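You operate a simulated robot arm through the tools that you are given. There is no shell and no other tool. Be economical: measure what you need, move in short steps, check, and stop when the job is done.

The job below is to be done with a simulated robot arm. You get a single attempt, and the scene is never put back.

Task
Reset the wooden bench: sliders to 0, gap dial to 24, cracker slide in, both open tins shut.

Only the result counts: the job must be done as asked and must still hold three seconds after the hand-in. Knocking over, shifting, dropping, spilling or breaking anything else fails it.

Robot
A 5-joint arm with a two-finger parallel gripper on a trunk, on a base that drives. Base frame: it is fixed to the floor where the robot stands at the start and does not move with it; the origin is under the middle of the robot, x ahead of it, y to its left, z up; the surface under the hand at the start is at about z = 0.8. Units: m, rad, N and s.
It reaches about 1.134 m from its shoulder. Its first joint turns from -2.601 to 2.601 rad. Places, roughly: blue slider [0.4, 1, 0.8]; brown slider [0.5, 1.1, 0.8]; cracker slide [0.5, 0.3, 0.8]; gap dial [0.6, 0.4, 0.9]; green tin (7x7x6 cm) [0.4, 0.2, 0.8]; grey tray (13x13x1 cm) [0.4, 0.6, 0.8]; pusher [0.5, 0.2, 0.9]; red tin (7x7x6 cm) [0.4, 0.2, 0.8]; white slider [0.5, 1.2, 0.8]; white tray (17x12x1 cm) [0.4, 0.9, 0.8]; yellow slider [0.4, 1.1, 0.8]. Payload 1.57 kg.
The TCP is the grasp point between the finger pads, 0.03 m short of the fingertips. In the tool frame z runs along the fingers and y along their closing line. Largest opening 0.11 m; finger width 0.024, thickness 0.012; the body of the gripper, 0.048 by 0.112 m, starts 0.078 m behind the TCP.
Orientation is told as [roll, pitch, yaw] about the base's x, y, z axes, in that order, counted from this pose: with the fingers straight down and closing along the base's y, the tool's x points along the base's -x, its y along +y and its z along -z.

Tools
- The arm moves only by the tool jog_arm. Its argument "targets" is a list of rows, each an object of numbers (a shift or turn left out is 0, a gripper value left out holds the last): "dx", "dy", "dz": the shift along the tool's x, y, z in m; "ax", "ay", "az": the turn, a rotation vector about the tool's x, y, z in rad. In form: [{"dx": .., "dy": .., "dz": .., "ax": .., "ay": .., "az": ..}, ...]. A call has 1 to 12 rows; each row is the pose to reach, as a shift and turn from the pose commanded when the call began, along the tool's axes at that moment. "grip" is the finger opening in m, from 0 to 0.11, set as the call begins (left out, the last holds). Each row takes 0.2 s and may step no farther than 0.05 m and 0.15 rad from the row before; otherwise, or with a gripper value out of range, the whole call is refused. A pose out of reach is approached as far as the arm can. The call stops where the force on the tool passes 70 N (or 10 N more than at its start, if that is more) or the arm is blocked; 0.2 s more then pass. Each finger travels about 0.072 m/s and halts on what it meets, pressing with about 43 N; the grip force reading is that of the motor and also rises with nothing between the fingers. The clock runs only during rows and for 0.2 s after the last one: add rows that repeat a pose to give the fingers time. It gives the time, the measured TCP pose, the force on the tool (base axes), the opening and the grip force at its end, in the units of the frame above (readings bear some noise), with the torque about the TCP (base axes, N m) and any sound that the robot's microphone picked up, and new pictures: "views" is both (left out), scene, wrist or none.
- Cameras (640 x 400 px; columns grow to the right, rows downward): "scene" is now at [0.0121, 0.1823, 1.8713]; the picture's right is [0.50, -0.87, 0.00], its down [-0.78, -0.44, -0.45] and it looks along [0.39, 0.22, -0.90] (base axes); focal length 262 px, centre (320, 200). "wrist" rides on the gripper at [0.07, 0.016, -0.141] in the tool frame; the picture's right is [-0.23, 0.97, 0.00], its down [-0.85, -0.20, -0.48] and it looks along [-0.47, -0.11, 0.88] (tool axes); focal length 222 px, centre (320, 200). There is no depth. A picture from a camera that has moved, and an enlarged one, comes with that camera's place and axes in the base frame and with its lens.
- lift_body(by): slides the trunk up (or, below 0, down) by that many m; the arm and the scene camera ride with it, the base frame stays. It gives what a move gives, with no picture.
- roll_base(legs): drives the robot by 1 to 6 legs, each [ahead, turn to the left] in m and rad, along the robot's own axes; the way and the turn of a leg run together, so that a leg with both is an arc; at most 1.5 m and 3.142 rad a leg. The arm and the cameras ride along, it lands a little off, and it stops where it bumps. It gives what a move gives, and a new picture of the scene camera.
- aim_head(pan, tilt): turns the head with the scene camera to pan (to the left, within 2.705 rad either way) and tilt (down, from -0.506 to 1.204), counted from straight ahead of the robot. It gives what a move gives, and a new picture of the scene camera.
- enlarge(camera, box): a new picture of the part [left, top, right, bottom] of that camera's present view, enlarged. It takes no simulated time.
- close_job(): hands the job in; it is judged then, once.

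Work in short steps. Places have to be worked out from the pictures, the camera data and where the tool is seen: move nearer, look again, correct. Check each grasp and each placing, and mend what went wrong. You have 120 turns and 260 pictures in all, those below and enlarged ones among them. Open the gripper and draw the arm clear of the work before you hand the job in, unless the task says otherwise; then end with one line.

The tools are called after "Emit:" by a JSON object that holds its "op" and its "data". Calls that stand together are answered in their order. jog_arm: Moves the arm, as the interface text tells. Its arguments: {"type":"object","properties":{"targets":{"type":"array"},"grip":{"type":"number"},"views":{"type":"string","enum":["both","scene","wrist","none"]}},"required":["targets"]} The other tools are called the same way: lift_body (by) slides the trunk up or down; roll_base (legs) drives the base; aim_head (pan, tilt) turns the head that bears the scene camera; enlarge (camera, box) takes an enlarged picture of a part of a camera's view; close_job () hands the job in.

At the start:

```text
t: 0.0
tcp_pos: [0.4238, 0.5161, 1.1764]
orientation: [-0.002, -0.002, 0.024]
contact_force: [0.1, -0.2, 0.6]
torque: [0.0, 0.03, -0.03]
gripper_width: 0.1099
grasp_force: 0.0
trunk travel left (down, up): [-0.91, 0.06]
robot x, y, heading: [0.0037, -0.0172, -0.0]
head pan, tilt: [0.52, 1.108]
```

scene: 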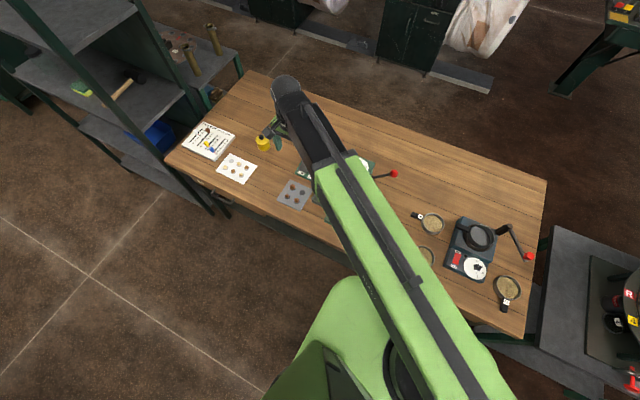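
wrist: 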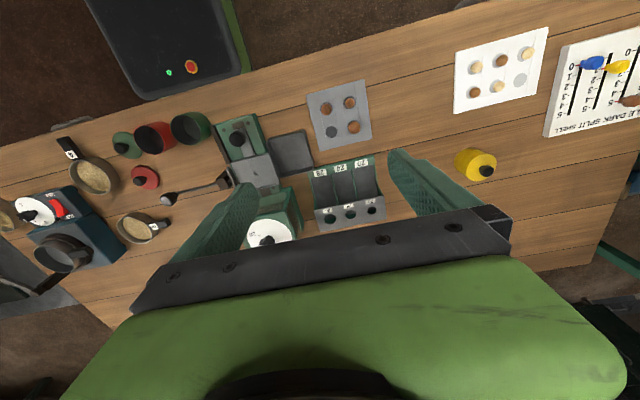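

I start by enlarging the wrist view around the tins/cracker and the slider board.

Emit:
{"op": "enlarge", "data": {"camera": "wrist", "box": [90, 70, 410, 270]}}

Emit:
{"op": "enlarge", "data": {"camera": "wrist", "box": [440, 10, 640, 135]}}

Emit:
{"op": "enlarge", "data": {"camera": "scene", "box": [160, 100, 320, 200]}}

```text
2.00 times, centred on (250, 170) of wrist
camera zoom: at [0.3548, 0.5305, 1.318], right [0.2, 0.98, 0.0], down [0.86, -0.18, 0.48], along [0.47, -0.1, -0.88], focal length 444 px, centre (460, 260)
```

zoom: 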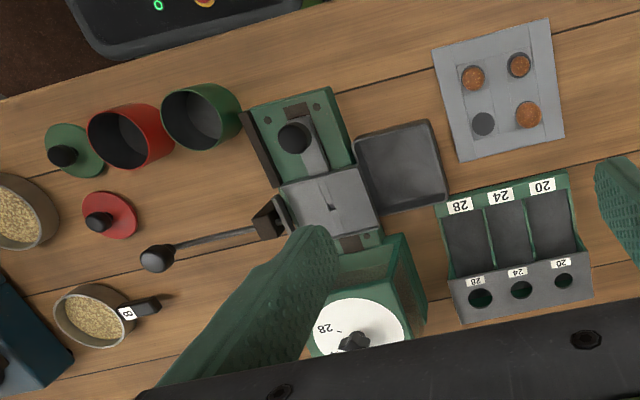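

```text
3.20 times, centred on (540, 72) of wrist
camera zoom: at [0.3548, 0.5305, 1.318], right [0.2, 0.98, 0.0], down [0.86, -0.18, 0.48], along [0.47, -0.1, -0.88], focal length 711 px, centre (-384, 608)
```

zoom: 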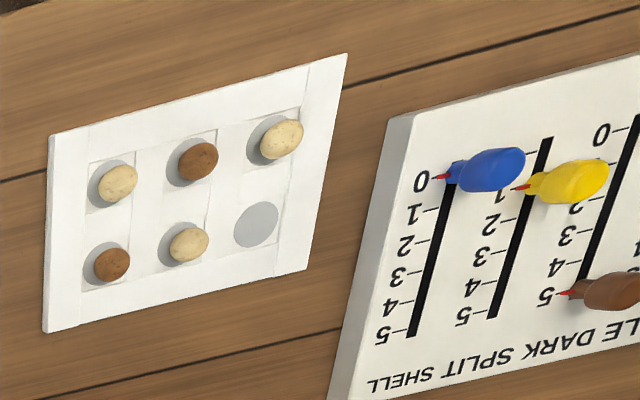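

```text
4.00 times, centred on (240, 150) of scene
camera zoom: at [0.0121, 0.1823, 1.8713], right [0.5, -0.87, 0.0], down [-0.78, -0.44, -0.45], along [0.39, 0.22, -0.9], focal length 1049 px, centre (640, 400)
```

zoom: 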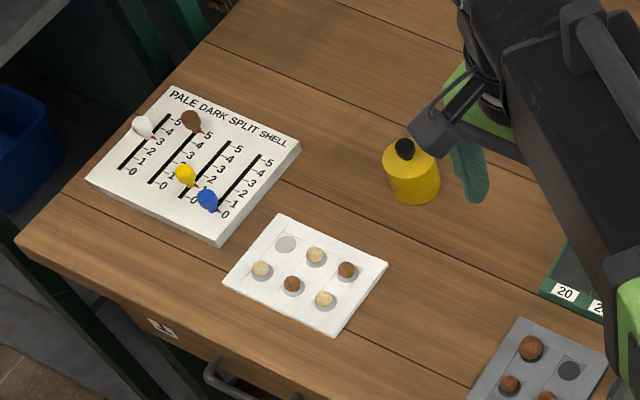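

Sliders read roughly white 3, brown 5, yellow 1, blue 0. I move the arm toward the tins/cracker at the same height for a look.

Emit:
{"op": "jog_arm", "data": {"targets": [{"dy": -0.05}, {"dy": -0.09, "dx": 0.02}, {"dy": -0.13, "dx": 0.04}, {"dy": -0.17, "dx": 0.06}, {"dy": -0.21, "dx": 0.08}, {"dy": -0.24, "dx": 0.1}], "views": "both"}}

```text
t: 1.4
tcp_pos: [0.4035, 0.3693, 1.1766]
orientation: [-0.003, 0.001, 0.025]
contact_force: [0.4, -1.0, 0.1]
torque: [-0.01, 0.03, 0.01]
gripper_width: 0.1099
grasp_force: 0.0
out of reach, approached as far as the arm can: row 4, 5, 6
trunk travel left (down, up): [-0.91, 0.06]
robot x, y, heading: [-0.001, -0.0201, 0.0]
head pan, tilt: [0.52, 1.108]
camera scene: at [0.0121, 0.1829, 1.8713], right [0.5, -0.87, 0.0], down [-0.78, -0.44, -0.45], along [0.39, 0.22, -0.9], focal length 262 px, centre (320, 200)
camera wrist: at [0.335, 0.3829, 1.318], right [0.2, 0.98, 0.0], down [0.86, -0.18, 0.48], along [0.47, -0.1, -0.88], focal length 222 px, centre (320, 200)
```

scene: 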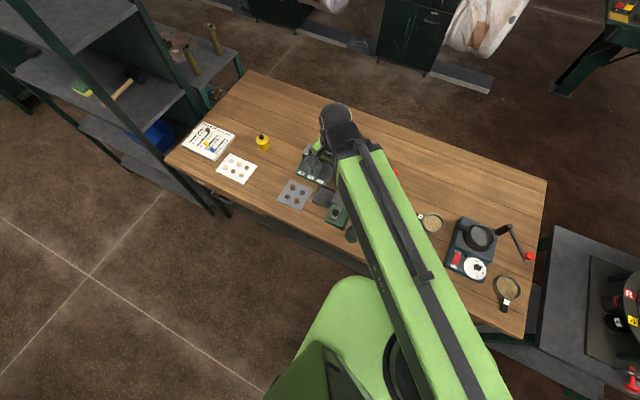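
wrist: 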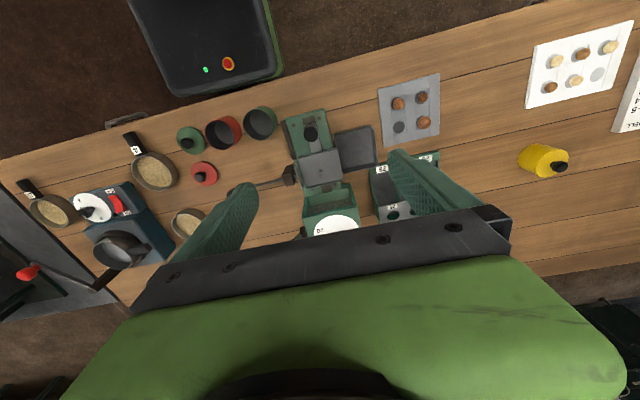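

The arm can't retract further here, so I back the base up to put the tins and cracker in a comfortable radius.

Emit:
{"op": "roll_base", "data": {"legs": [[-0.25, 0]]}}

```text
t: 3.2
tcp_pos: [0.1502, 0.3697, 1.1764]
orientation: [-0.002, -0.001, 0.025]
contact_force: [-0.6, 0.3, -0.2]
torque: [-0.02, -0.06, -0.04]
gripper_width: 0.1099
grasp_force: 0.0
trunk travel left (down, up): [-0.91, 0.06]
robot x, y, heading: [-0.2504, -0.0191, -0.001]
head pan, tilt: [0.52, 1.108]
camera scene: at [-0.2421, 0.1825, 1.8713], right [0.5, -0.87, 0.0], down [-0.78, -0.45, -0.45], along [0.39, 0.22, -0.89], focal length 262 px, centre (320, 200)
```

scene: 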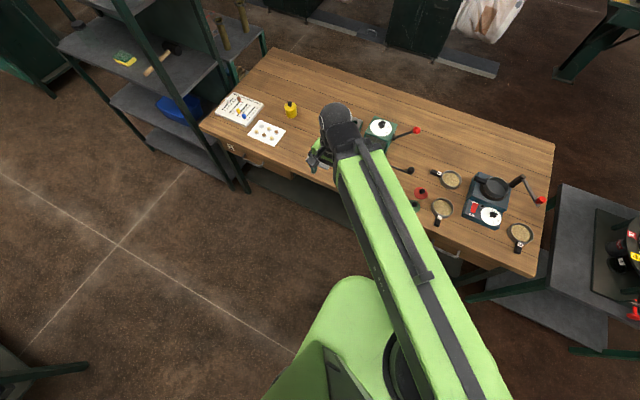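

Now move the tool over the near side of the tins for a good view of cracker and tins.

Emit:
{"op": "jog_arm", "data": {"targets": [{"dy": -0.03, "dx": -0.04}, {"dy": -0.06, "dx": -0.07}, {"dy": -0.09, "dx": -0.11}, {"dy": -0.12, "dx": -0.14}, {"dy": -0.12, "dx": -0.14}], "views": "both"}}

```text
t: 4.4
tcp_pos: [0.2942, 0.2543, 1.1764]
orientation: [-0.003, 0.001, 0.026]
contact_force: [0.1, -0.3, 0.3]
torque: [0.01, -0.04, 0.01]
gripper_width: 0.11
grasp_force: 0.1
trunk travel left (down, up): [-0.91, 0.06]
robot x, y, heading: [-0.2516, -0.0199, -0.001]
head pan, tilt: [0.52, 1.108]
camera scene: at [-0.2403, 0.1829, 1.8713], right [0.5, -0.87, 0.0], down [-0.78, -0.45, -0.45], along [0.39, 0.22, -0.9], focal length 262 px, centre (320, 200)
camera wrist: at [0.2248, 0.2695, 1.3181], right [0.2, 0.98, 0.0], down [0.86, -0.18, 0.48], along [0.47, -0.1, -0.88], focal length 222 px, centre (320, 200)
```

scene: 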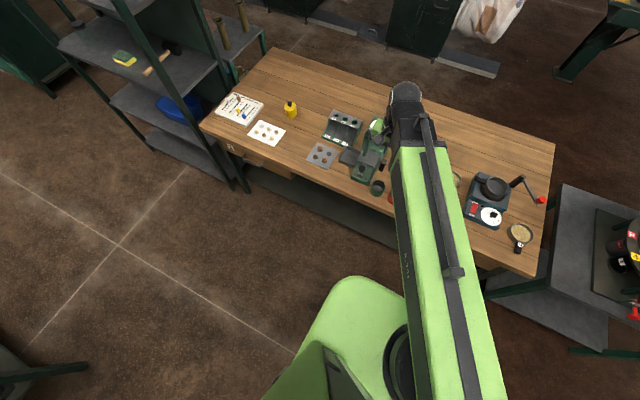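
wrist: 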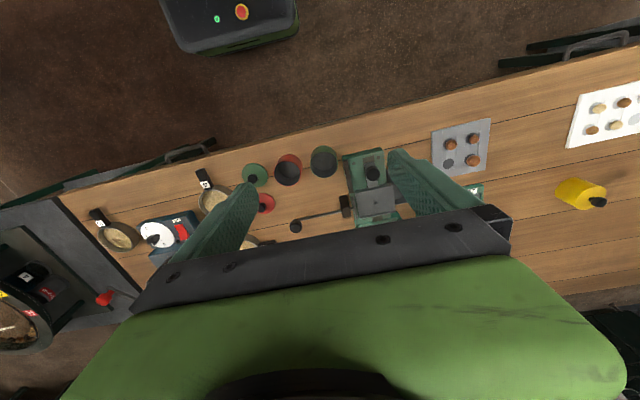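

I enlarge the tin/cracker area from here and from the scene camera.

Emit:
{"op": "enlarge", "data": {"camera": "wrist", "box": [230, 120, 422, 240]}}

Emit:
{"op": "enlarge", "data": {"camera": "scene", "box": [300, 95, 428, 215]}}

```text
3.33 times, centred on (326, 180) of wrist
camera zoom: at [0.2248, 0.2695, 1.3181], right [0.2, 0.98, 0.0], down [0.86, -0.18, 0.48], along [0.47, -0.1, -0.88], focal length 740 px, centre (300, 267)
```

zoom: 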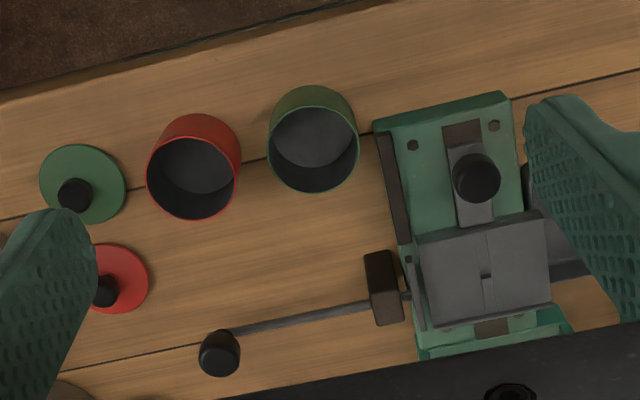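

```text
3.33 times, centred on (364, 155) of scene
camera zoom: at [-0.2403, 0.1829, 1.8713], right [0.5, -0.87, 0.0], down [-0.78, -0.45, -0.45], along [0.39, 0.22, -0.9], focal length 874 px, centre (173, 350)
```

zoom: 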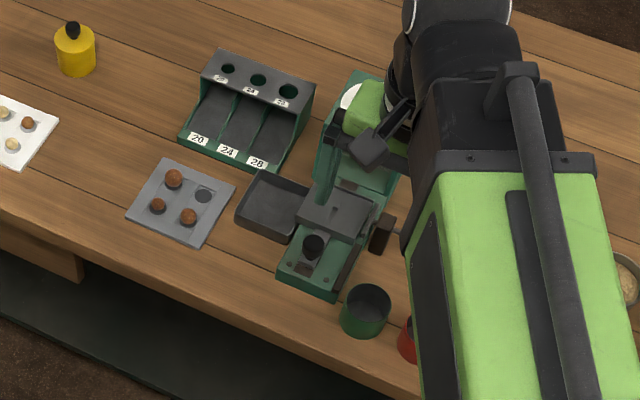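

I move over the gap dial at safe height to read it.

Emit:
{"op": "jog_arm", "data": {"targets": [{"dx": -0.045, "dy": 0.015}, {"dx": -0.09, "dy": 0.03}, {"dx": -0.135, "dy": 0.045}, {"dx": -0.18, "dy": 0.06, "dz": 0.015}, {"dx": -0.22, "dy": 0.075, "dz": 0.035}, {"dx": -0.25, "dy": 0.09, "dz": 0.06}, {"dx": -0.25, "dy": 0.09, "dz": 0.06}], "views": "wrist"}}

```text
t: 6.0
tcp_pos: [0.542, 0.3508, 1.1773]
orientation: [-0.002, 0.002, 0.023]
contact_force: [0.2, 0.0, -0.5]
torque: [0.0, 0.01, -0.01]
gripper_width: 0.1099
grasp_force: 0.2
out of reach, approached as far as the arm can: row 4, 5, 6, 7
trunk travel left (down, up): [-0.91, 0.06]
robot x, y, heading: [-0.2519, -0.0155, -0.003]
head pan, tilt: [0.52, 1.108]
camera wrist: at [0.4728, 0.3645, 1.3183], right [0.2, 0.98, 0.0], down [0.86, -0.18, 0.48], along [0.47, -0.1, -0.88], focal length 222 px, centre (320, 200)
```

wrist: 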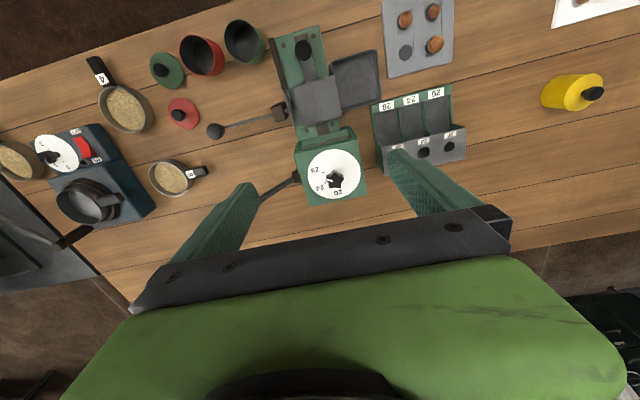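

Dial is clearly visible; enlarge it.

Emit:
{"op": "enlarge", "data": {"camera": "wrist", "box": [260, 10, 388, 90]}}

Emit:
{"op": "enlarge", "data": {"camera": "wrist", "box": [280, 130, 392, 210]}}

```text
5.00 times, centred on (324, 50) of wrist
camera zoom: at [0.4728, 0.3645, 1.3183], right [0.2, 0.98, 0.0], down [0.86, -0.18, 0.48], along [0.47, -0.1, -0.88], focal length 1111 px, centre (300, 950)
```

zoom: 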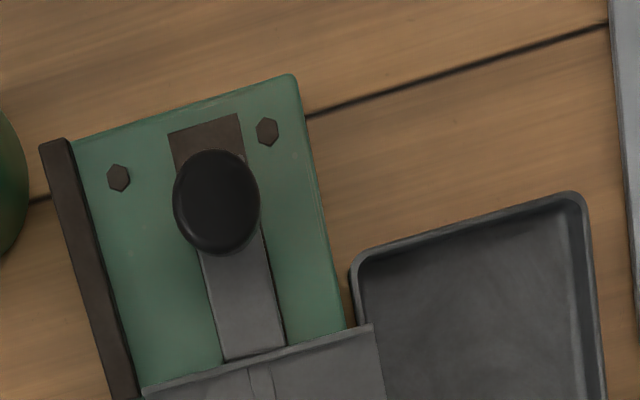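

```text
5.00 times, centred on (336, 170) of wrist
camera zoom: at [0.4728, 0.3645, 1.3183], right [0.2, 0.98, 0.0], down [0.86, -0.18, 0.48], along [0.47, -0.1, -0.88], focal length 1111 px, centre (240, 350)
```

zoom: 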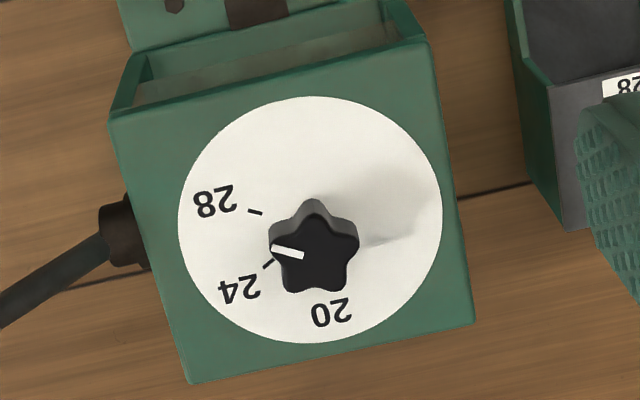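

Dial points at 28 and must turn ~45-50° counter-clockwise (seen from above). The arm can't go low with the trunk this high, so I lower the trunk first.

Emit:
{"op": "lift_body", "data": {"by": -0.14}}

Emit:
{"op": "jog_arm", "data": {"targets": [{"dx": 0.045}, {"dx": 0.09}, {"dx": 0.13}, {"dx": 0.13}], "views": "both"}}

```text
t: 7.7
tcp_pos: [0.5422, 0.3506, 1.0371]
orientation: [-0.002, 0.004, 0.026]
contact_force: [0.5, 0.3, -0.1]
torque: [0.0, 0.03, 0.03]
gripper_width: 0.11
grasp_force: 0.1
trunk travel left (down, up): [-0.77, 0.2]
robot x, y, heading: [-0.2472, -0.0136, -0.003]
head pan, tilt: [0.52, 1.108]
```

```text
t: 8.7
tcp_pos: [0.4115, 0.348, 1.0362]
orientation: [-0.002, 0.002, 0.025]
contact_force: [0.7, 0.0, -0.5]
torque: [0.03, -0.02, -0.05]
gripper_width: 0.1102
grasp_force: 0.1
trunk travel left (down, up): [-0.77, 0.2]
robot x, y, heading: [-0.2526, -0.0203, -0.002]
head pan, tilt: [0.52, 1.108]
camera scene: at [-0.2396, 0.1826, 1.7313], right [0.5, -0.87, 0.0], down [-0.78, -0.44, -0.45], along [0.39, 0.22, -0.9], focal length 262 px, centre (320, 200)
camera wrist: at [0.3422, 0.3632, 1.178], right [0.2, 0.98, 0.0], down [0.86, -0.18, 0.48], along [0.47, -0.1, -0.88], focal length 222 px, centre (320, 200)
```

scene: 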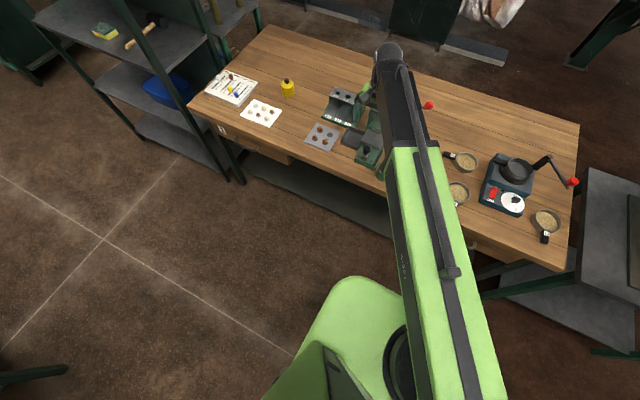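
wrist: 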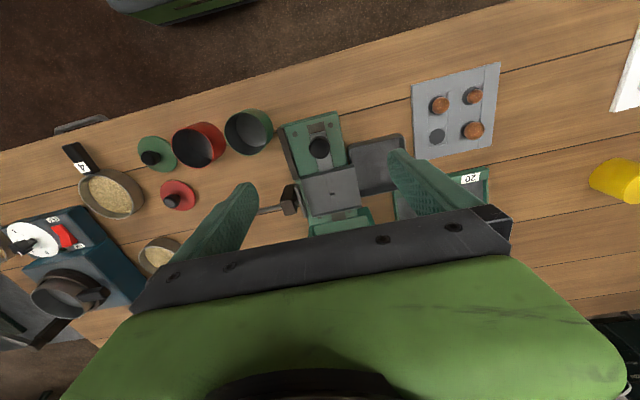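

Triangulating, the slide knob top is near (0.425, 0.344, 0.865), slide axis along base x. I close the fingers and descend on its near side, stopping a bit high to check.

Emit:
{"op": "jog_arm", "data": {"grip": 0, "targets": [{"dx": 0.027, "dy": -0.004, "dz": 0.0}, {"dx": 0.029, "dy": -0.004, "dz": 0.04}, {"dx": 0.029, "dy": -0.004, "dz": 0.08}, {"dx": 0.029, "dy": -0.004, "dz": 0.12}, {"dx": 0.029, "dy": -0.004, "dz": 0.12}], "views": "both"}}

```text
t: 9.9
tcp_pos: [0.384, 0.3444, 1.037]
orientation: [-0.001, 0.001, 0.024]
contact_force: [0.9, 1.0, -0.1]
torque: [-0.02, 0.0, -0.03]
gripper_width: 0.0
grasp_force: 21.8
out of reach, approached as far as the arm can: row 2, 3, 4, 5
trunk travel left (down, up): [-0.77, 0.2]
robot x, y, heading: [-0.2502, -0.016, 0.001]
head pan, tilt: [0.52, 1.108]
camera scene: at [-0.24, 0.1825, 1.7313], right [0.5, -0.87, 0.0], down [-0.78, -0.44, -0.45], along [0.39, 0.22, -0.9], focal length 262 px, centre (320, 200)
camera wrist: at [0.3154, 0.359, 1.1781], right [0.2, 0.98, 0.0], down [0.86, -0.18, 0.48], along [0.47, -0.1, -0.88], focal length 222 px, centre (320, 200)
```

scene: 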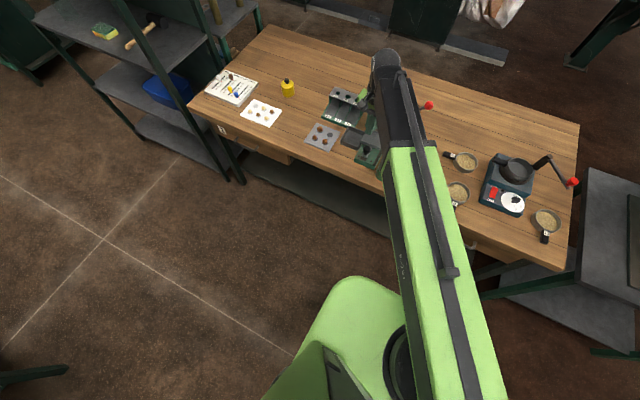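
wrist: 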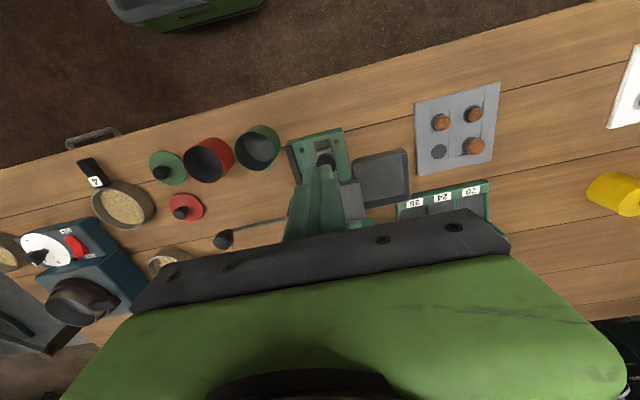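

The tool's low limit follows the trunk, so I lower the trunk, with the fingers staying on the near side of the knob.

Emit:
{"op": "lift_body", "data": {"by": -0.15}}

Emit:
{"op": "jog_arm", "data": {"targets": [{"dz": 0.0}], "views": "both"}}

Emit:
{"op": "enlarge", "data": {"camera": "wrist", "box": [220, 80, 420, 230]}}

```text
t: 11.7
tcp_pos: [0.3835, 0.3437, 0.8871]
orientation: [-0.001, 0.001, 0.023]
contact_force: [0.2, 0.3, -0.4]
torque: [0.0, 0.0, -0.02]
gripper_width: 0.0001
grasp_force: 21.4
trunk travel left (down, up): [-0.62, 0.35]
robot x, y, heading: [-0.2521, -0.0195, -0.001]
head pan, tilt: [0.52, 1.108]
```

```text
t: 12.1
tcp_pos: [0.3849, 0.3432, 0.8858]
orientation: [-0.002, 0.003, 0.024]
contact_force: [-0.2, 0.4, 1.2]
torque: [0.01, -0.03, 0.03]
gripper_width: 0.0
grasp_force: 20.9
trunk travel left (down, up): [-0.62, 0.35]
robot x, y, heading: [-0.249, -0.0184, -0.0]
head pan, tilt: [0.52, 1.108]
camera scene: at [-0.24, 0.1825, 1.5814], right [0.5, -0.87, 0.0], down [-0.78, -0.44, -0.45], along [0.39, 0.22, -0.9], focal length 262 px, centre (320, 200)
camera wrist: at [0.3155, 0.359, 1.0281], right [0.2, 0.98, 0.0], down [0.86, -0.18, 0.48], along [0.47, -0.1, -0.88], focal length 222 px, centre (320, 200)
```

scene: 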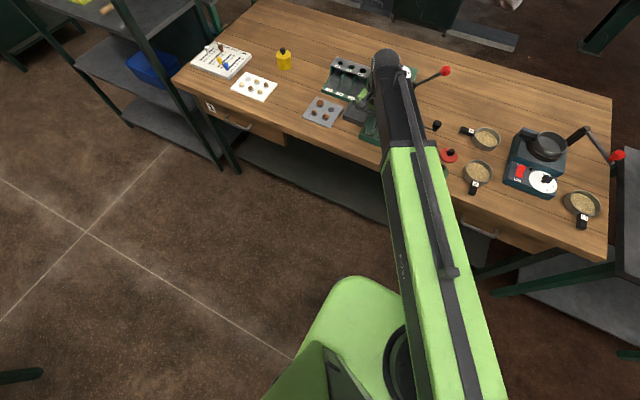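
wrist: 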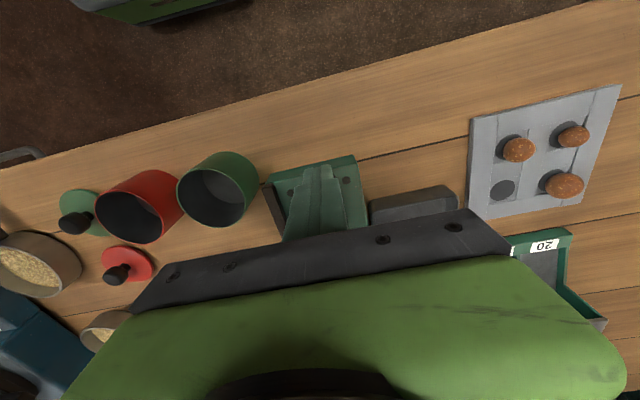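

```text
2.67 times, centred on (320, 155) of wrist
camera zoom: at [0.3155, 0.359, 1.0281], right [0.2, 0.98, 0.0], down [0.86, -0.18, 0.48], along [0.47, -0.1, -0.88], focal length 592 px, centre (320, 320)
```

zoom: 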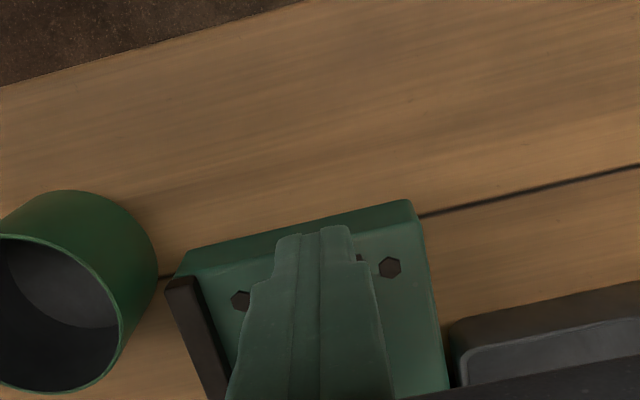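

Tips are just behind the knob. Lower 1 cm and begin pushing +x gently.

Emit:
{"op": "lift_body", "data": {"by": -0.01}}

Emit:
{"op": "jog_arm", "data": {"targets": [{"dx": -0.006}, {"dx": -0.012}, {"dx": -0.018}, {"dx": -0.024}, {"dx": -0.03}], "views": "scene"}}

```text
t: 12.6
tcp_pos: [0.385, 0.3444, 0.8773]
orientation: [-0.002, 0.002, 0.024]
contact_force: [0.4, 0.8, 0.0]
torque: [-0.05, -0.03, -0.03]
gripper_width: 0.0
grasp_force: 21.5
trunk travel left (down, up): [-0.61, 0.36]
robot x, y, heading: [-0.2538, -0.015, -0.002]
head pan, tilt: [0.52, 1.108]
```

```text
t: 13.8
tcp_pos: [0.4144, 0.3448, 0.8771]
orientation: [-0.002, 0.002, 0.024]
contact_force: [-0.9, 0.4, -1.3]
torque: [0.01, -0.01, -0.02]
gripper_width: 0.0
grasp_force: 21.2
trunk travel left (down, up): [-0.61, 0.36]
robot x, y, heading: [-0.2499, -0.0192, -0.003]
head pan, tilt: [0.52, 1.108]
camera scene: at [-0.24, 0.1825, 1.5713], right [0.5, -0.87, 0.0], down [-0.78, -0.44, -0.45], along [0.39, 0.22, -0.9], focal length 262 px, centre (320, 200)
```

scene: 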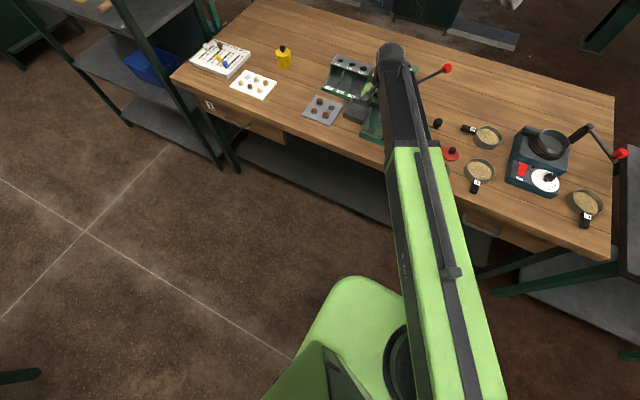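

Little force; continue pushing in small steps and watch the wrist view.

Emit:
{"op": "jog_arm", "data": {"targets": [{"dx": -0.004}, {"dx": -0.008}, {"dx": -0.012}], "views": "wrist"}}

Emit:
{"op": "enlarge", "data": {"camera": "wrist", "box": [220, 80, 420, 230]}}

```text
t: 14.6
tcp_pos: [0.4272, 0.3445, 0.8762]
orientation: [-0.002, 0.001, 0.026]
contact_force: [-0.3, 0.1, 0.4]
torque: [0.01, 0.04, -0.01]
gripper_width: 0.0001
grasp_force: 21.1
trunk travel left (down, up): [-0.61, 0.36]
robot x, y, heading: [-0.2502, -0.0172, 0.003]
head pan, tilt: [0.52, 1.108]
camera wrist: at [0.3582, 0.3604, 1.0181], right [0.2, 0.98, 0.0], down [0.86, -0.18, 0.48], along [0.47, -0.1, -0.88], focal length 222 px, centre (320, 200)
```

wrist: 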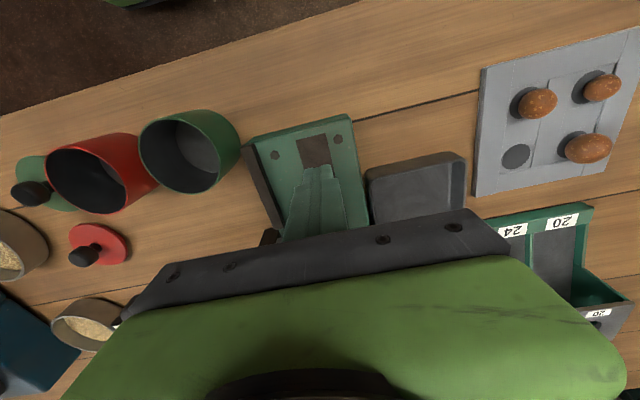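

```text
2.67 times, centred on (320, 155) of wrist
camera zoom: at [0.3582, 0.3604, 1.0181], right [0.2, 0.98, 0.0], down [0.86, -0.18, 0.48], along [0.47, -0.1, -0.88], focal length 592 px, centre (320, 320)
```

zoom: 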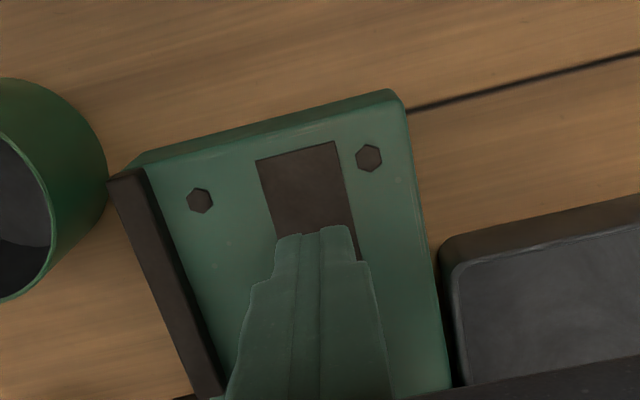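

The slide is following. Continue 9 mm more.

Emit:
{"op": "jog_arm", "data": {"targets": [{"dx": -0.003}, {"dx": -0.006}, {"dx": -0.009}], "views": "none"}}

Emit:
{"op": "jog_arm", "data": {"targets": [{"dx": -0.002}, {"dx": -0.004}, {"dx": -0.006}], "views": "wrist"}}

```text
t: 15.4
tcp_pos: [0.4344, 0.3445, 0.8766]
orientation: [-0.001, 0.0, 0.025]
contact_force: [-1.1, 0.4, -0.8]
torque: [0.01, 0.02, 0.03]
gripper_width: 0.0
grasp_force: 21.2
trunk travel left (down, up): [-0.61, 0.36]
robot x, y, heading: [-0.2545, -0.0164, 0.001]
head pan, tilt: [0.52, 1.108]
```

```text
t: 16.2
tcp_pos: [0.4413, 0.3465, 0.8756]
orientation: [-0.002, 0.003, 0.025]
contact_force: [-0.8, 0.3, 0.0]
torque: [-0.02, 0.03, 0.01]
gripper_width: 0.0001
grasp_force: 21.7
trunk travel left (down, up): [-0.61, 0.36]
robot x, y, heading: [-0.2493, -0.0197, 0.001]
head pan, tilt: [0.52, 1.108]
camera wrist: at [0.3722, 0.3603, 1.0181], right [0.2, 0.98, 0.0], down [0.86, -0.18, 0.48], along [0.47, -0.1, -0.88], focal length 222 px, centre (320, 200)
```

wrist: 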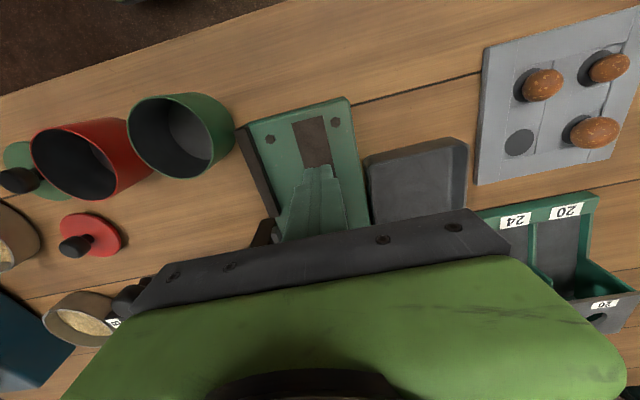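

Continue in 3 mm steps, reading force.

Emit:
{"op": "jog_arm", "data": {"targets": [{"dx": -0.003}], "views": "none"}}

Emit:
{"op": "jog_arm", "data": {"targets": [{"dx": -0.003}], "views": "none"}}

Emit:
{"op": "jog_arm", "data": {"targets": [{"dx": -0.003}], "views": "none"}}

```text
t: 16.6
tcp_pos: [0.4447, 0.3463, 0.8767]
orientation: [-0.001, 0.002, 0.023]
contact_force: [-1.1, 1.0, -0.1]
torque: [-0.01, 0.02, 0.02]
gripper_width: 0.0
grasp_force: 21.1
trunk travel left (down, up): [-0.61, 0.36]
robot x, y, heading: [-0.2525, -0.0202, -0.007]
head pan, tilt: [0.52, 1.108]
```

```text
t: 17.0
tcp_pos: [0.4459, 0.3458, 0.8767]
orientation: [-0.002, 0.0, 0.024]
contact_force: [-0.5, 0.5, -0.3]
torque: [0.03, -0.02, -0.05]
gripper_width: 0.0001
grasp_force: 21.2
trunk travel left (down, up): [-0.61, 0.36]
robot x, y, heading: [-0.2504, -0.0189, 0.003]
head pan, tilt: [0.52, 1.108]
```

```text
t: 17.4
tcp_pos: [0.45, 0.3451, 0.8775]
orientation: [-0.001, 0.002, 0.025]
contact_force: [-0.1, 0.5, 0.0]
torque: [0.0, -0.03, 0.02]
gripper_width: 0.0
grasp_force: 21.7
trunk travel left (down, up): [-0.61, 0.36]
robot x, y, heading: [-0.2536, -0.0202, -0.004]
head pan, tilt: [0.52, 1.108]
```

No resistance yet; I back off and look at the knob.

Emit:
{"op": "jog_arm", "data": {"targets": [{"dx": 0.04}, {"dx": 0.08, "dz": -0.02}, {"dx": 0.1, "dz": -0.05}, {"dx": 0.1, "dz": -0.09}, {"dx": 0.1, "dz": -0.12}], "views": "wrist"}}

Emit:
{"op": "enlarge", "data": {"camera": "wrist", "box": [220, 80, 420, 230]}}

```text
t: 18.6
tcp_pos: [0.3523, 0.3433, 0.8768]
orientation: [-0.001, 0.001, 0.025]
contact_force: [0.4, 0.6, -0.5]
torque: [0.02, 0.01, -0.03]
gripper_width: 0.0001
grasp_force: 21.2
out of reach, approached as far as the arm can: row 2, 3, 4, 5
trunk travel left (down, up): [-0.61, 0.36]
robot x, y, heading: [-0.2542, -0.0198, -0.001]
head pan, tilt: [0.52, 1.108]
camera wrist: at [0.2831, 0.3584, 1.0181], right [0.2, 0.98, 0.0], down [0.86, -0.18, 0.48], along [0.47, -0.1, -0.88], focal length 222 px, centre (320, 200)
```

wrist: 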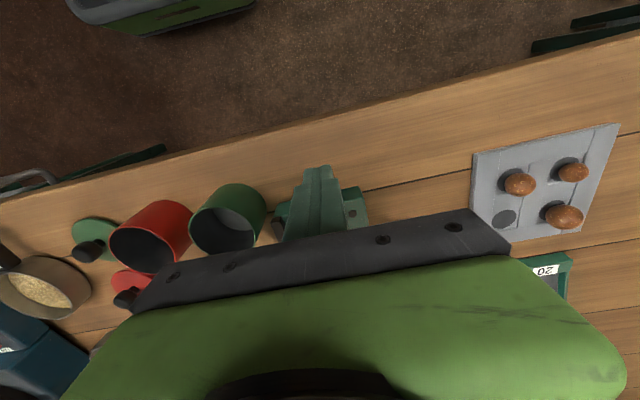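

```text
2.67 times, centred on (320, 155) of wrist
camera zoom: at [0.2831, 0.3584, 1.0181], right [0.2, 0.98, 0.0], down [0.86, -0.18, 0.48], along [0.47, -0.1, -0.88], focal length 592 px, centre (320, 320)
```

zoom: 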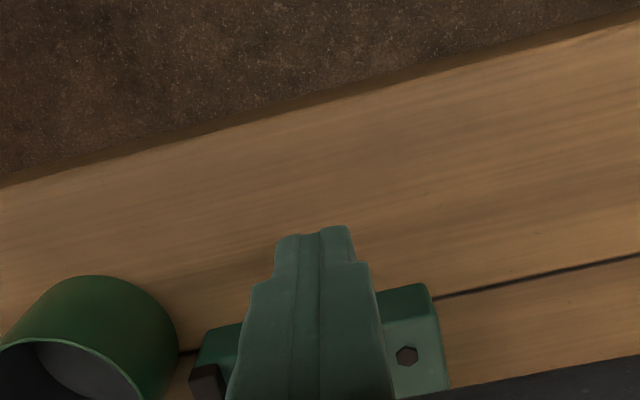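

It's clear: hand height comes only from the trunk. Raise it to look at the knob.

Emit:
{"op": "lift_body", "data": {"by": 0.14}}

Emit:
{"op": "jog_arm", "data": {"targets": [{"dy": 0.05}, {"dy": 0.08}], "views": "both"}}

Emit:
{"op": "enlarge", "data": {"camera": "wrist", "box": [200, 120, 360, 220]}}

```text
t: 20.3
tcp_pos: [0.3525, 0.3436, 1.0165]
orientation: [-0.003, 0.001, 0.025]
contact_force: [-0.4, -0.4, -0.2]
torque: [-0.03, 0.0, -0.01]
gripper_width: 0.0002
grasp_force: 20.9
trunk travel left (down, up): [-0.75, 0.22]
robot x, y, heading: [-0.2478, -0.0174, 0.002]
head pan, tilt: [0.52, 1.108]
```

```text
t: 20.9
tcp_pos: [0.3488, 0.4246, 1.0158]
orientation: [0.0, 0.004, 0.025]
contact_force: [-0.8, -0.1, -1.0]
torque: [-0.02, 0.0, 0.02]
gripper_width: 0.0
grasp_force: 21.5
trunk travel left (down, up): [-0.75, 0.22]
robot x, y, heading: [-0.2517, -0.019, 0.002]
head pan, tilt: [0.52, 1.108]
camera scene: at [-0.2401, 0.183, 1.7113], right [0.5, -0.87, 0.0], down [-0.78, -0.45, -0.45], along [0.39, 0.22, -0.9], focal length 262 px, centre (320, 200)
camera wrist: at [0.2808, 0.4396, 1.158], right [0.2, 0.98, 0.0], down [0.86, -0.18, 0.48], along [0.47, -0.1, -0.88], focal length 222 px, centre (320, 200)
```

scene: 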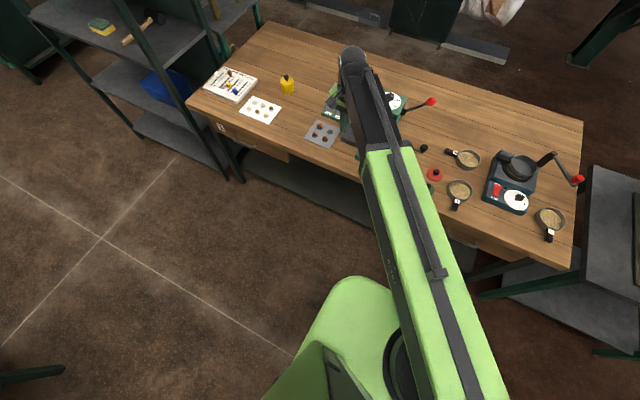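
wrist: 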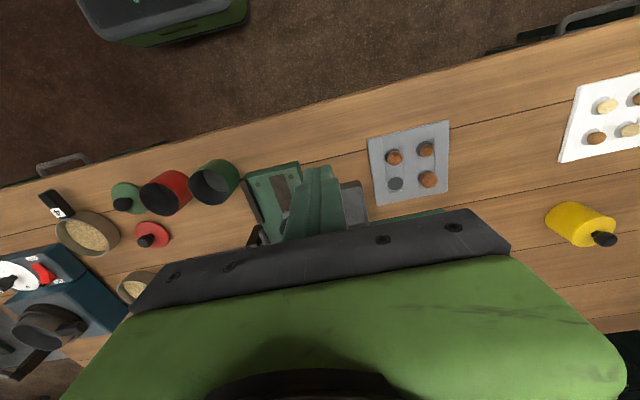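

```text
4.00 times, centred on (280, 170) of wrist
camera zoom: at [0.2808, 0.4396, 1.158], right [0.2, 0.98, 0.0], down [0.86, -0.18, 0.48], along [0.47, -0.1, -0.88], focal length 888 px, centre (480, 320)
```

zoom: 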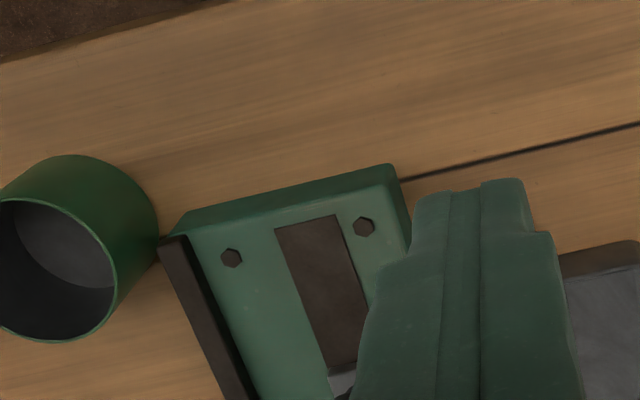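

The slide moved in. Move over with open fingers for a view of cover/knob.

Emit:
{"op": "jog_arm", "data": {"grip": 0.11, "targets": [{"dx": -0.05, "dy": -0.01}, {"dx": -0.1, "dy": -0.03}, {"dx": -0.14, "dy": -0.05}, {"dx": -0.17, "dy": -0.06}, {"dx": -0.17, "dy": -0.06}], "views": "wrist"}}

Emit:
{"op": "enlarge", "data": {"camera": "wrist", "box": [240, 30, 400, 130]}}

```text
refused: row 1 steps farther than a row can; nothing moved
```

```text
4.00 times, centred on (320, 80) of wrist
camera zoom: at [0.2808, 0.4396, 1.158], right [0.2, 0.98, 0.0], down [0.86, -0.18, 0.48], along [0.47, -0.1, -0.88], focal length 888 px, centre (320, 680)
```

zoom: 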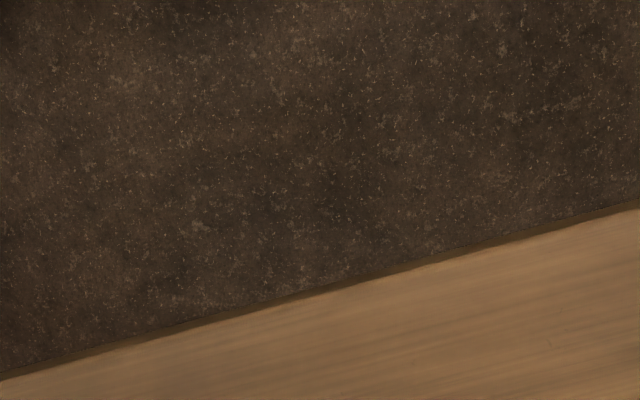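

Row step slightly too long; retry with smaller steps.

Emit:
{"op": "jog_arm", "data": {"grip": 0.11, "targets": [{"dx": -0.045, "dy": -0.01}, {"dx": -0.09, "dy": -0.03}, {"dx": -0.13, "dy": -0.05}, {"dx": -0.17, "dy": -0.06}, {"dx": -0.17, "dy": -0.06}], "views": "wrist"}}

Emit:
{"op": "enlarge", "data": {"camera": "wrist", "box": [240, 30, 400, 130]}}

```text
t: 22.1
tcp_pos: [0.5216, 0.3693, 1.0166]
orientation: [-0.001, 0.001, 0.024]
contact_force: [0.4, -0.3, -0.4]
torque: [0.01, -0.02, 0.0]
gripper_width: 0.1099
grasp_force: 0.1
trunk travel left (down, up): [-0.75, 0.22]
robot x, y, heading: [-0.2495, -0.0176, -0.006]
head pan, tilt: [0.52, 1.108]
camera wrist: at [0.4525, 0.3835, 1.1582], right [0.2, 0.98, 0.0], down [0.86, -0.18, 0.48], along [0.47, -0.1, -0.88], focal length 222 px, centre (320, 200)
```

wrist: 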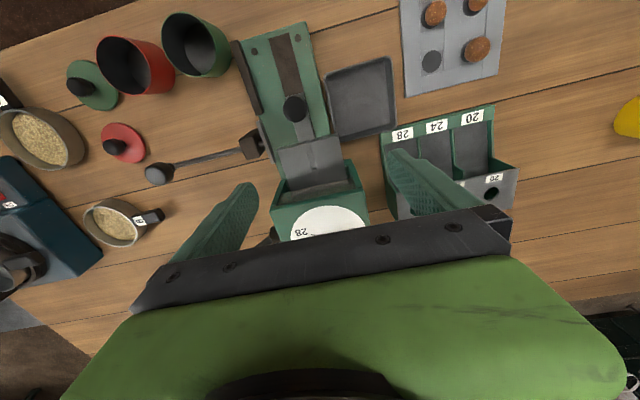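

```text
4.00 times, centred on (320, 80) of wrist
camera zoom: at [0.4525, 0.3835, 1.1582], right [0.2, 0.98, 0.0], down [0.86, -0.18, 0.48], along [0.47, -0.1, -0.88], focal length 888 px, centre (320, 680)
```

zoom: 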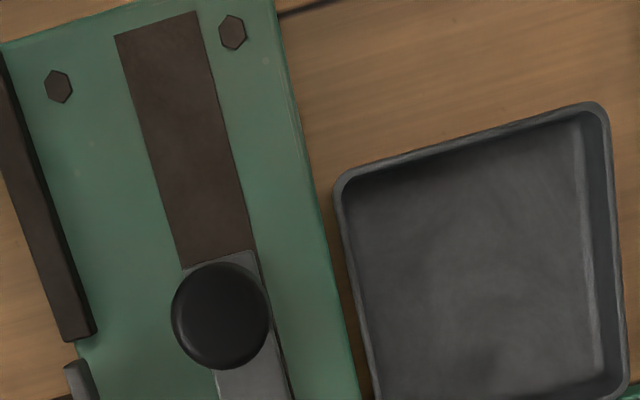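

The grey block is part of the slide and travels with it toward the tower. Let me view the remaining gap.

Emit:
{"op": "enlarge", "data": {"camera": "wrist", "box": [240, 90, 400, 240]}}

```text
2.67 times, centred on (320, 165) of wrist
camera zoom: at [0.4525, 0.3835, 1.1582], right [0.2, 0.98, 0.0], down [0.86, -0.18, 0.48], along [0.47, -0.1, -0.88], focal length 592 px, centre (320, 293)
```

zoom: 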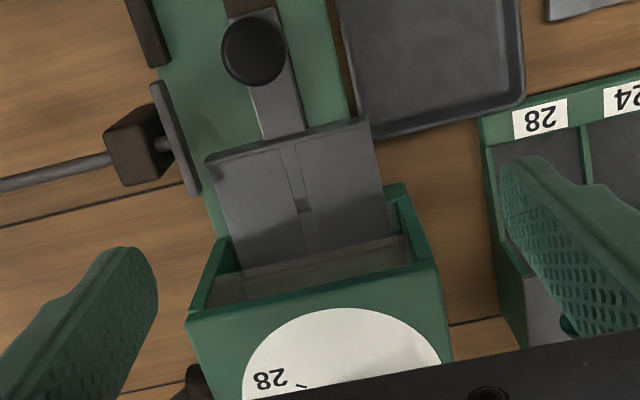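

The block must slide deeper into the tower. I close the fingers, return behind the knob, lower, and push on.

Emit:
{"op": "jog_arm", "data": {"grip": 0, "targets": [{"dx": 0.04, "dy": -0.01}, {"dx": 0.08, "dy": -0.022}, {"dx": 0.1, "dy": -0.022}, {"dx": 0.1, "dy": -0.022}, {"dx": 0.1, "dy": -0.022}], "views": "none"}}

Emit:
{"op": "lift_body", "data": {"by": -0.14}}

Emit:
{"op": "jog_arm", "data": {"targets": [{"dx": -0.01}, {"dx": -0.02}, {"dx": -0.03}, {"dx": -0.035}], "views": "none"}}

```text
t: 23.3
tcp_pos: [0.4224, 0.3455, 1.0171]
orientation: [-0.001, 0.003, 0.025]
contact_force: [0.3, 0.4, 0.0]
torque: [0.0, -0.01, -0.01]
gripper_width: 0.0005
grasp_force: 21.2
trunk travel left (down, up): [-0.75, 0.22]
robot x, y, heading: [-0.2503, -0.0158, -0.001]
head pan, tilt: [0.52, 1.108]
```

```text
t: 25.0
tcp_pos: [0.4218, 0.3442, 0.8763]
orientation: [-0.001, 0.004, 0.024]
contact_force: [-0.3, 0.0, -0.7]
torque: [-0.02, 0.02, -0.02]
gripper_width: 0.0003
grasp_force: 21.2
trunk travel left (down, up): [-0.61, 0.36]
robot x, y, heading: [-0.2523, -0.0182, 0.001]
head pan, tilt: [0.52, 1.108]
```

```text
t: 26.0
tcp_pos: [0.4569, 0.3463, 0.8769]
orientation: [-0.002, 0.001, 0.024]
contact_force: [0.5, -0.5, -0.2]
torque: [0.01, -0.01, 0.02]
gripper_width: 0.0
grasp_force: 21.6
trunk travel left (down, up): [-0.61, 0.36]
robot x, y, heading: [-0.2518, -0.0193, 0.001]
head pan, tilt: [0.52, 1.108]
```

Continue pushing in small calls, reading force.

Emit:
{"op": "jog_arm", "data": {"targets": [{"dx": -0.003}, {"dx": -0.006}], "views": "none"}}

Emit:
{"op": "jog_arm", "data": {"targets": [{"dx": -0.003}, {"dx": -0.006}], "views": "none"}}

Emit:
{"op": "jog_arm", "data": {"targets": [{"dx": -0.003}, {"dx": -0.006}], "views": "wrist"}}

```text
t: 26.6
tcp_pos: [0.4646, 0.3467, 0.8767]
orientation: [-0.001, 0.001, 0.025]
contact_force: [-0.7, 0.0, -0.2]
torque: [-0.05, -0.02, -0.01]
gripper_width: 0.0002
grasp_force: 21.4
trunk travel left (down, up): [-0.61, 0.36]
robot x, y, heading: [-0.2525, -0.0169, -0.002]
head pan, tilt: [0.52, 1.108]
```

```text
t: 27.2
tcp_pos: [0.4688, 0.3465, 0.8777]
orientation: [0.0, 0.0, 0.024]
contact_force: [0.7, -1.1, 0.0]
torque: [0.01, 0.0, 0.01]
gripper_width: 0.0001
grasp_force: 21.5
trunk travel left (down, up): [-0.61, 0.36]
robot x, y, heading: [-0.2513, -0.0167, 0.0]
head pan, tilt: [0.52, 1.108]
```

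```text
t: 27.8
tcp_pos: [0.474, 0.347, 0.8759]
orientation: [-0.001, 0.002, 0.024]
contact_force: [-0.2, 0.9, 0.1]
torque: [0.02, 0.01, -0.01]
gripper_width: 0.0
grasp_force: 21.5
trunk travel left (down, up): [-0.61, 0.36]
robot x, y, heading: [-0.2526, -0.02, 0.001]
head pan, tilt: [0.52, 1.108]
camera wrist: at [0.4056, 0.3614, 1.0181], right [0.2, 0.98, 0.0], down [0.86, -0.18, 0.48], along [0.47, -0.1, -0.88], focal length 222 px, centre (320, 200)
```

wrist: 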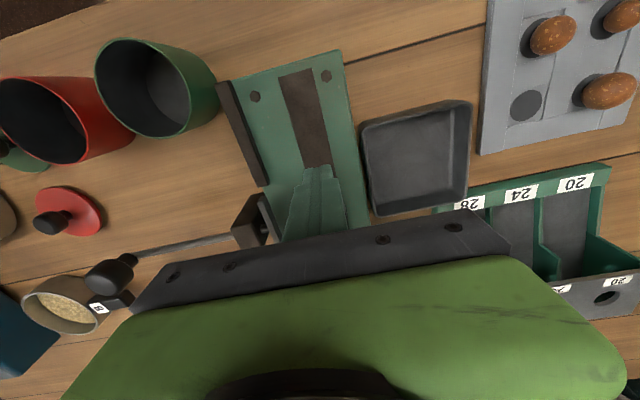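

Still free; keep pushing.

Emit:
{"op": "jog_arm", "data": {"targets": [{"dx": -0.003}, {"dx": -0.006}], "views": "none"}}

Emit:
{"op": "jog_arm", "data": {"targets": [{"dx": -0.003}, {"dx": -0.005}], "views": "none"}}

Emit:
{"op": "jog_arm", "data": {"targets": [{"dx": -0.003}], "views": "none"}}

Emit:
{"op": "jog_arm", "data": {"targets": [{"dx": -0.003}], "views": "wrist"}}

```text
t: 28.4
tcp_pos: [0.4811, 0.3461, 0.8761]
orientation: [-0.002, 0.001, 0.024]
contact_force: [-0.8, 0.7, -0.2]
torque: [0.0, -0.01, 0.02]
gripper_width: 0.0
grasp_force: 21.3
trunk travel left (down, up): [-0.61, 0.36]
robot x, y, heading: [-0.2497, -0.0169, -0.005]
head pan, tilt: [0.52, 1.108]
```

```text
t: 29.0
tcp_pos: [0.4855, 0.3467, 0.8758]
orientation: [-0.003, 0.002, 0.025]
contact_force: [0.0, -0.5, -1.0]
torque: [-0.01, 0.0, -0.01]
gripper_width: 0.0003
grasp_force: 21.4
trunk travel left (down, up): [-0.61, 0.36]
robot x, y, heading: [-0.251, -0.0197, 0.004]
head pan, tilt: [0.52, 1.108]
```

```text
t: 29.4
tcp_pos: [0.4895, 0.3471, 0.8762]
orientation: [-0.002, 0.002, 0.024]
contact_force: [0.3, 0.6, 0.6]
torque: [0.02, -0.01, 0.01]
gripper_width: 0.0003
grasp_force: 21.7
trunk travel left (down, up): [-0.61, 0.36]
robot x, y, heading: [-0.2525, -0.0207, -0.001]
head pan, tilt: [0.52, 1.108]
```

```text
t: 29.8
tcp_pos: [0.4917, 0.3469, 0.876]
orientation: [-0.002, 0.002, 0.024]
contact_force: [0.3, 0.8, -0.5]
torque: [0.0, -0.01, -0.01]
gripper_width: 0.0001
grasp_force: 21.3
trunk travel left (down, up): [-0.61, 0.36]
robot x, y, heading: [-0.2507, -0.0188, -0.001]
head pan, tilt: [0.52, 1.108]
camera wrist: at [0.4233, 0.362, 1.0181], right [0.2, 0.98, 0.0], down [0.86, -0.18, 0.48], along [0.47, -0.1, -0.88], focal length 222 px, centre (320, 200)
```

wrist: 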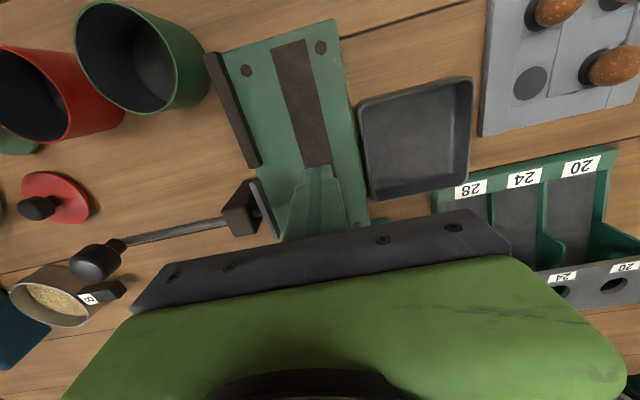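

Keep nudging until contact force shows.

Emit:
{"op": "jog_arm", "data": {"targets": [{"dx": -0.003}], "views": "none"}}

Emit:
{"op": "jog_arm", "data": {"targets": [{"dx": -0.003}], "views": "none"}}

Emit:
{"op": "jog_arm", "data": {"targets": [{"dx": -0.003}], "views": "none"}}

Emit:
{"op": "jog_arm", "data": {"targets": [{"dx": -0.003}], "views": "wrist"}}

```text
t: 30.2
tcp_pos: [0.4957, 0.3465, 0.876]
orientation: [-0.002, 0.002, 0.025]
contact_force: [0.6, 1.2, -0.2]
torque: [0.02, 0.0, 0.0]
gripper_width: 0.0
grasp_force: 21.7
trunk travel left (down, up): [-0.61, 0.36]
robot x, y, heading: [-0.2469, -0.0188, 0.003]
head pan, tilt: [0.52, 1.108]
```

```text
t: 30.6
tcp_pos: [0.4984, 0.3464, 0.8767]
orientation: [-0.002, 0.001, 0.023]
contact_force: [-0.2, -0.4, 0.6]
torque: [0.04, 0.0, -0.02]
gripper_width: 0.0
grasp_force: 21.1
trunk travel left (down, up): [-0.61, 0.36]
robot x, y, heading: [-0.2515, -0.0161, -0.001]
head pan, tilt: [0.52, 1.108]
```

```text
t: 31.0
tcp_pos: [0.5013, 0.3467, 0.8773]
orientation: [-0.002, 0.002, 0.024]
contact_force: [-0.2, -0.3, -0.1]
torque: [-0.01, -0.02, 0.02]
gripper_width: 0.0
grasp_force: 21.6
trunk travel left (down, up): [-0.61, 0.36]
robot x, y, heading: [-0.2505, -0.0183, -0.002]
head pan, tilt: [0.52, 1.108]
```

```text
t: 31.4
tcp_pos: [0.5048, 0.3478, 0.8759]
orientation: [-0.002, 0.001, 0.024]
contact_force: [0.1, -0.3, -0.2]
torque: [0.0, -0.02, 0.01]
gripper_width: 0.0001
grasp_force: 20.9
trunk travel left (down, up): [-0.61, 0.36]
robot x, y, heading: [-0.2511, -0.0194, 0.006]
head pan, tilt: [0.52, 1.108]
camera wrist: at [0.4355, 0.3619, 1.0181], right [0.2, 0.98, 0.0], down [0.86, -0.18, 0.48], along [0.47, -0.1, -0.88], focal length 222 px, centre (320, 200)
```

wrist: 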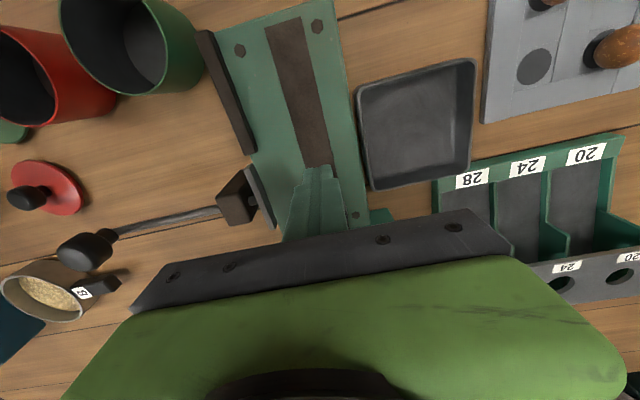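

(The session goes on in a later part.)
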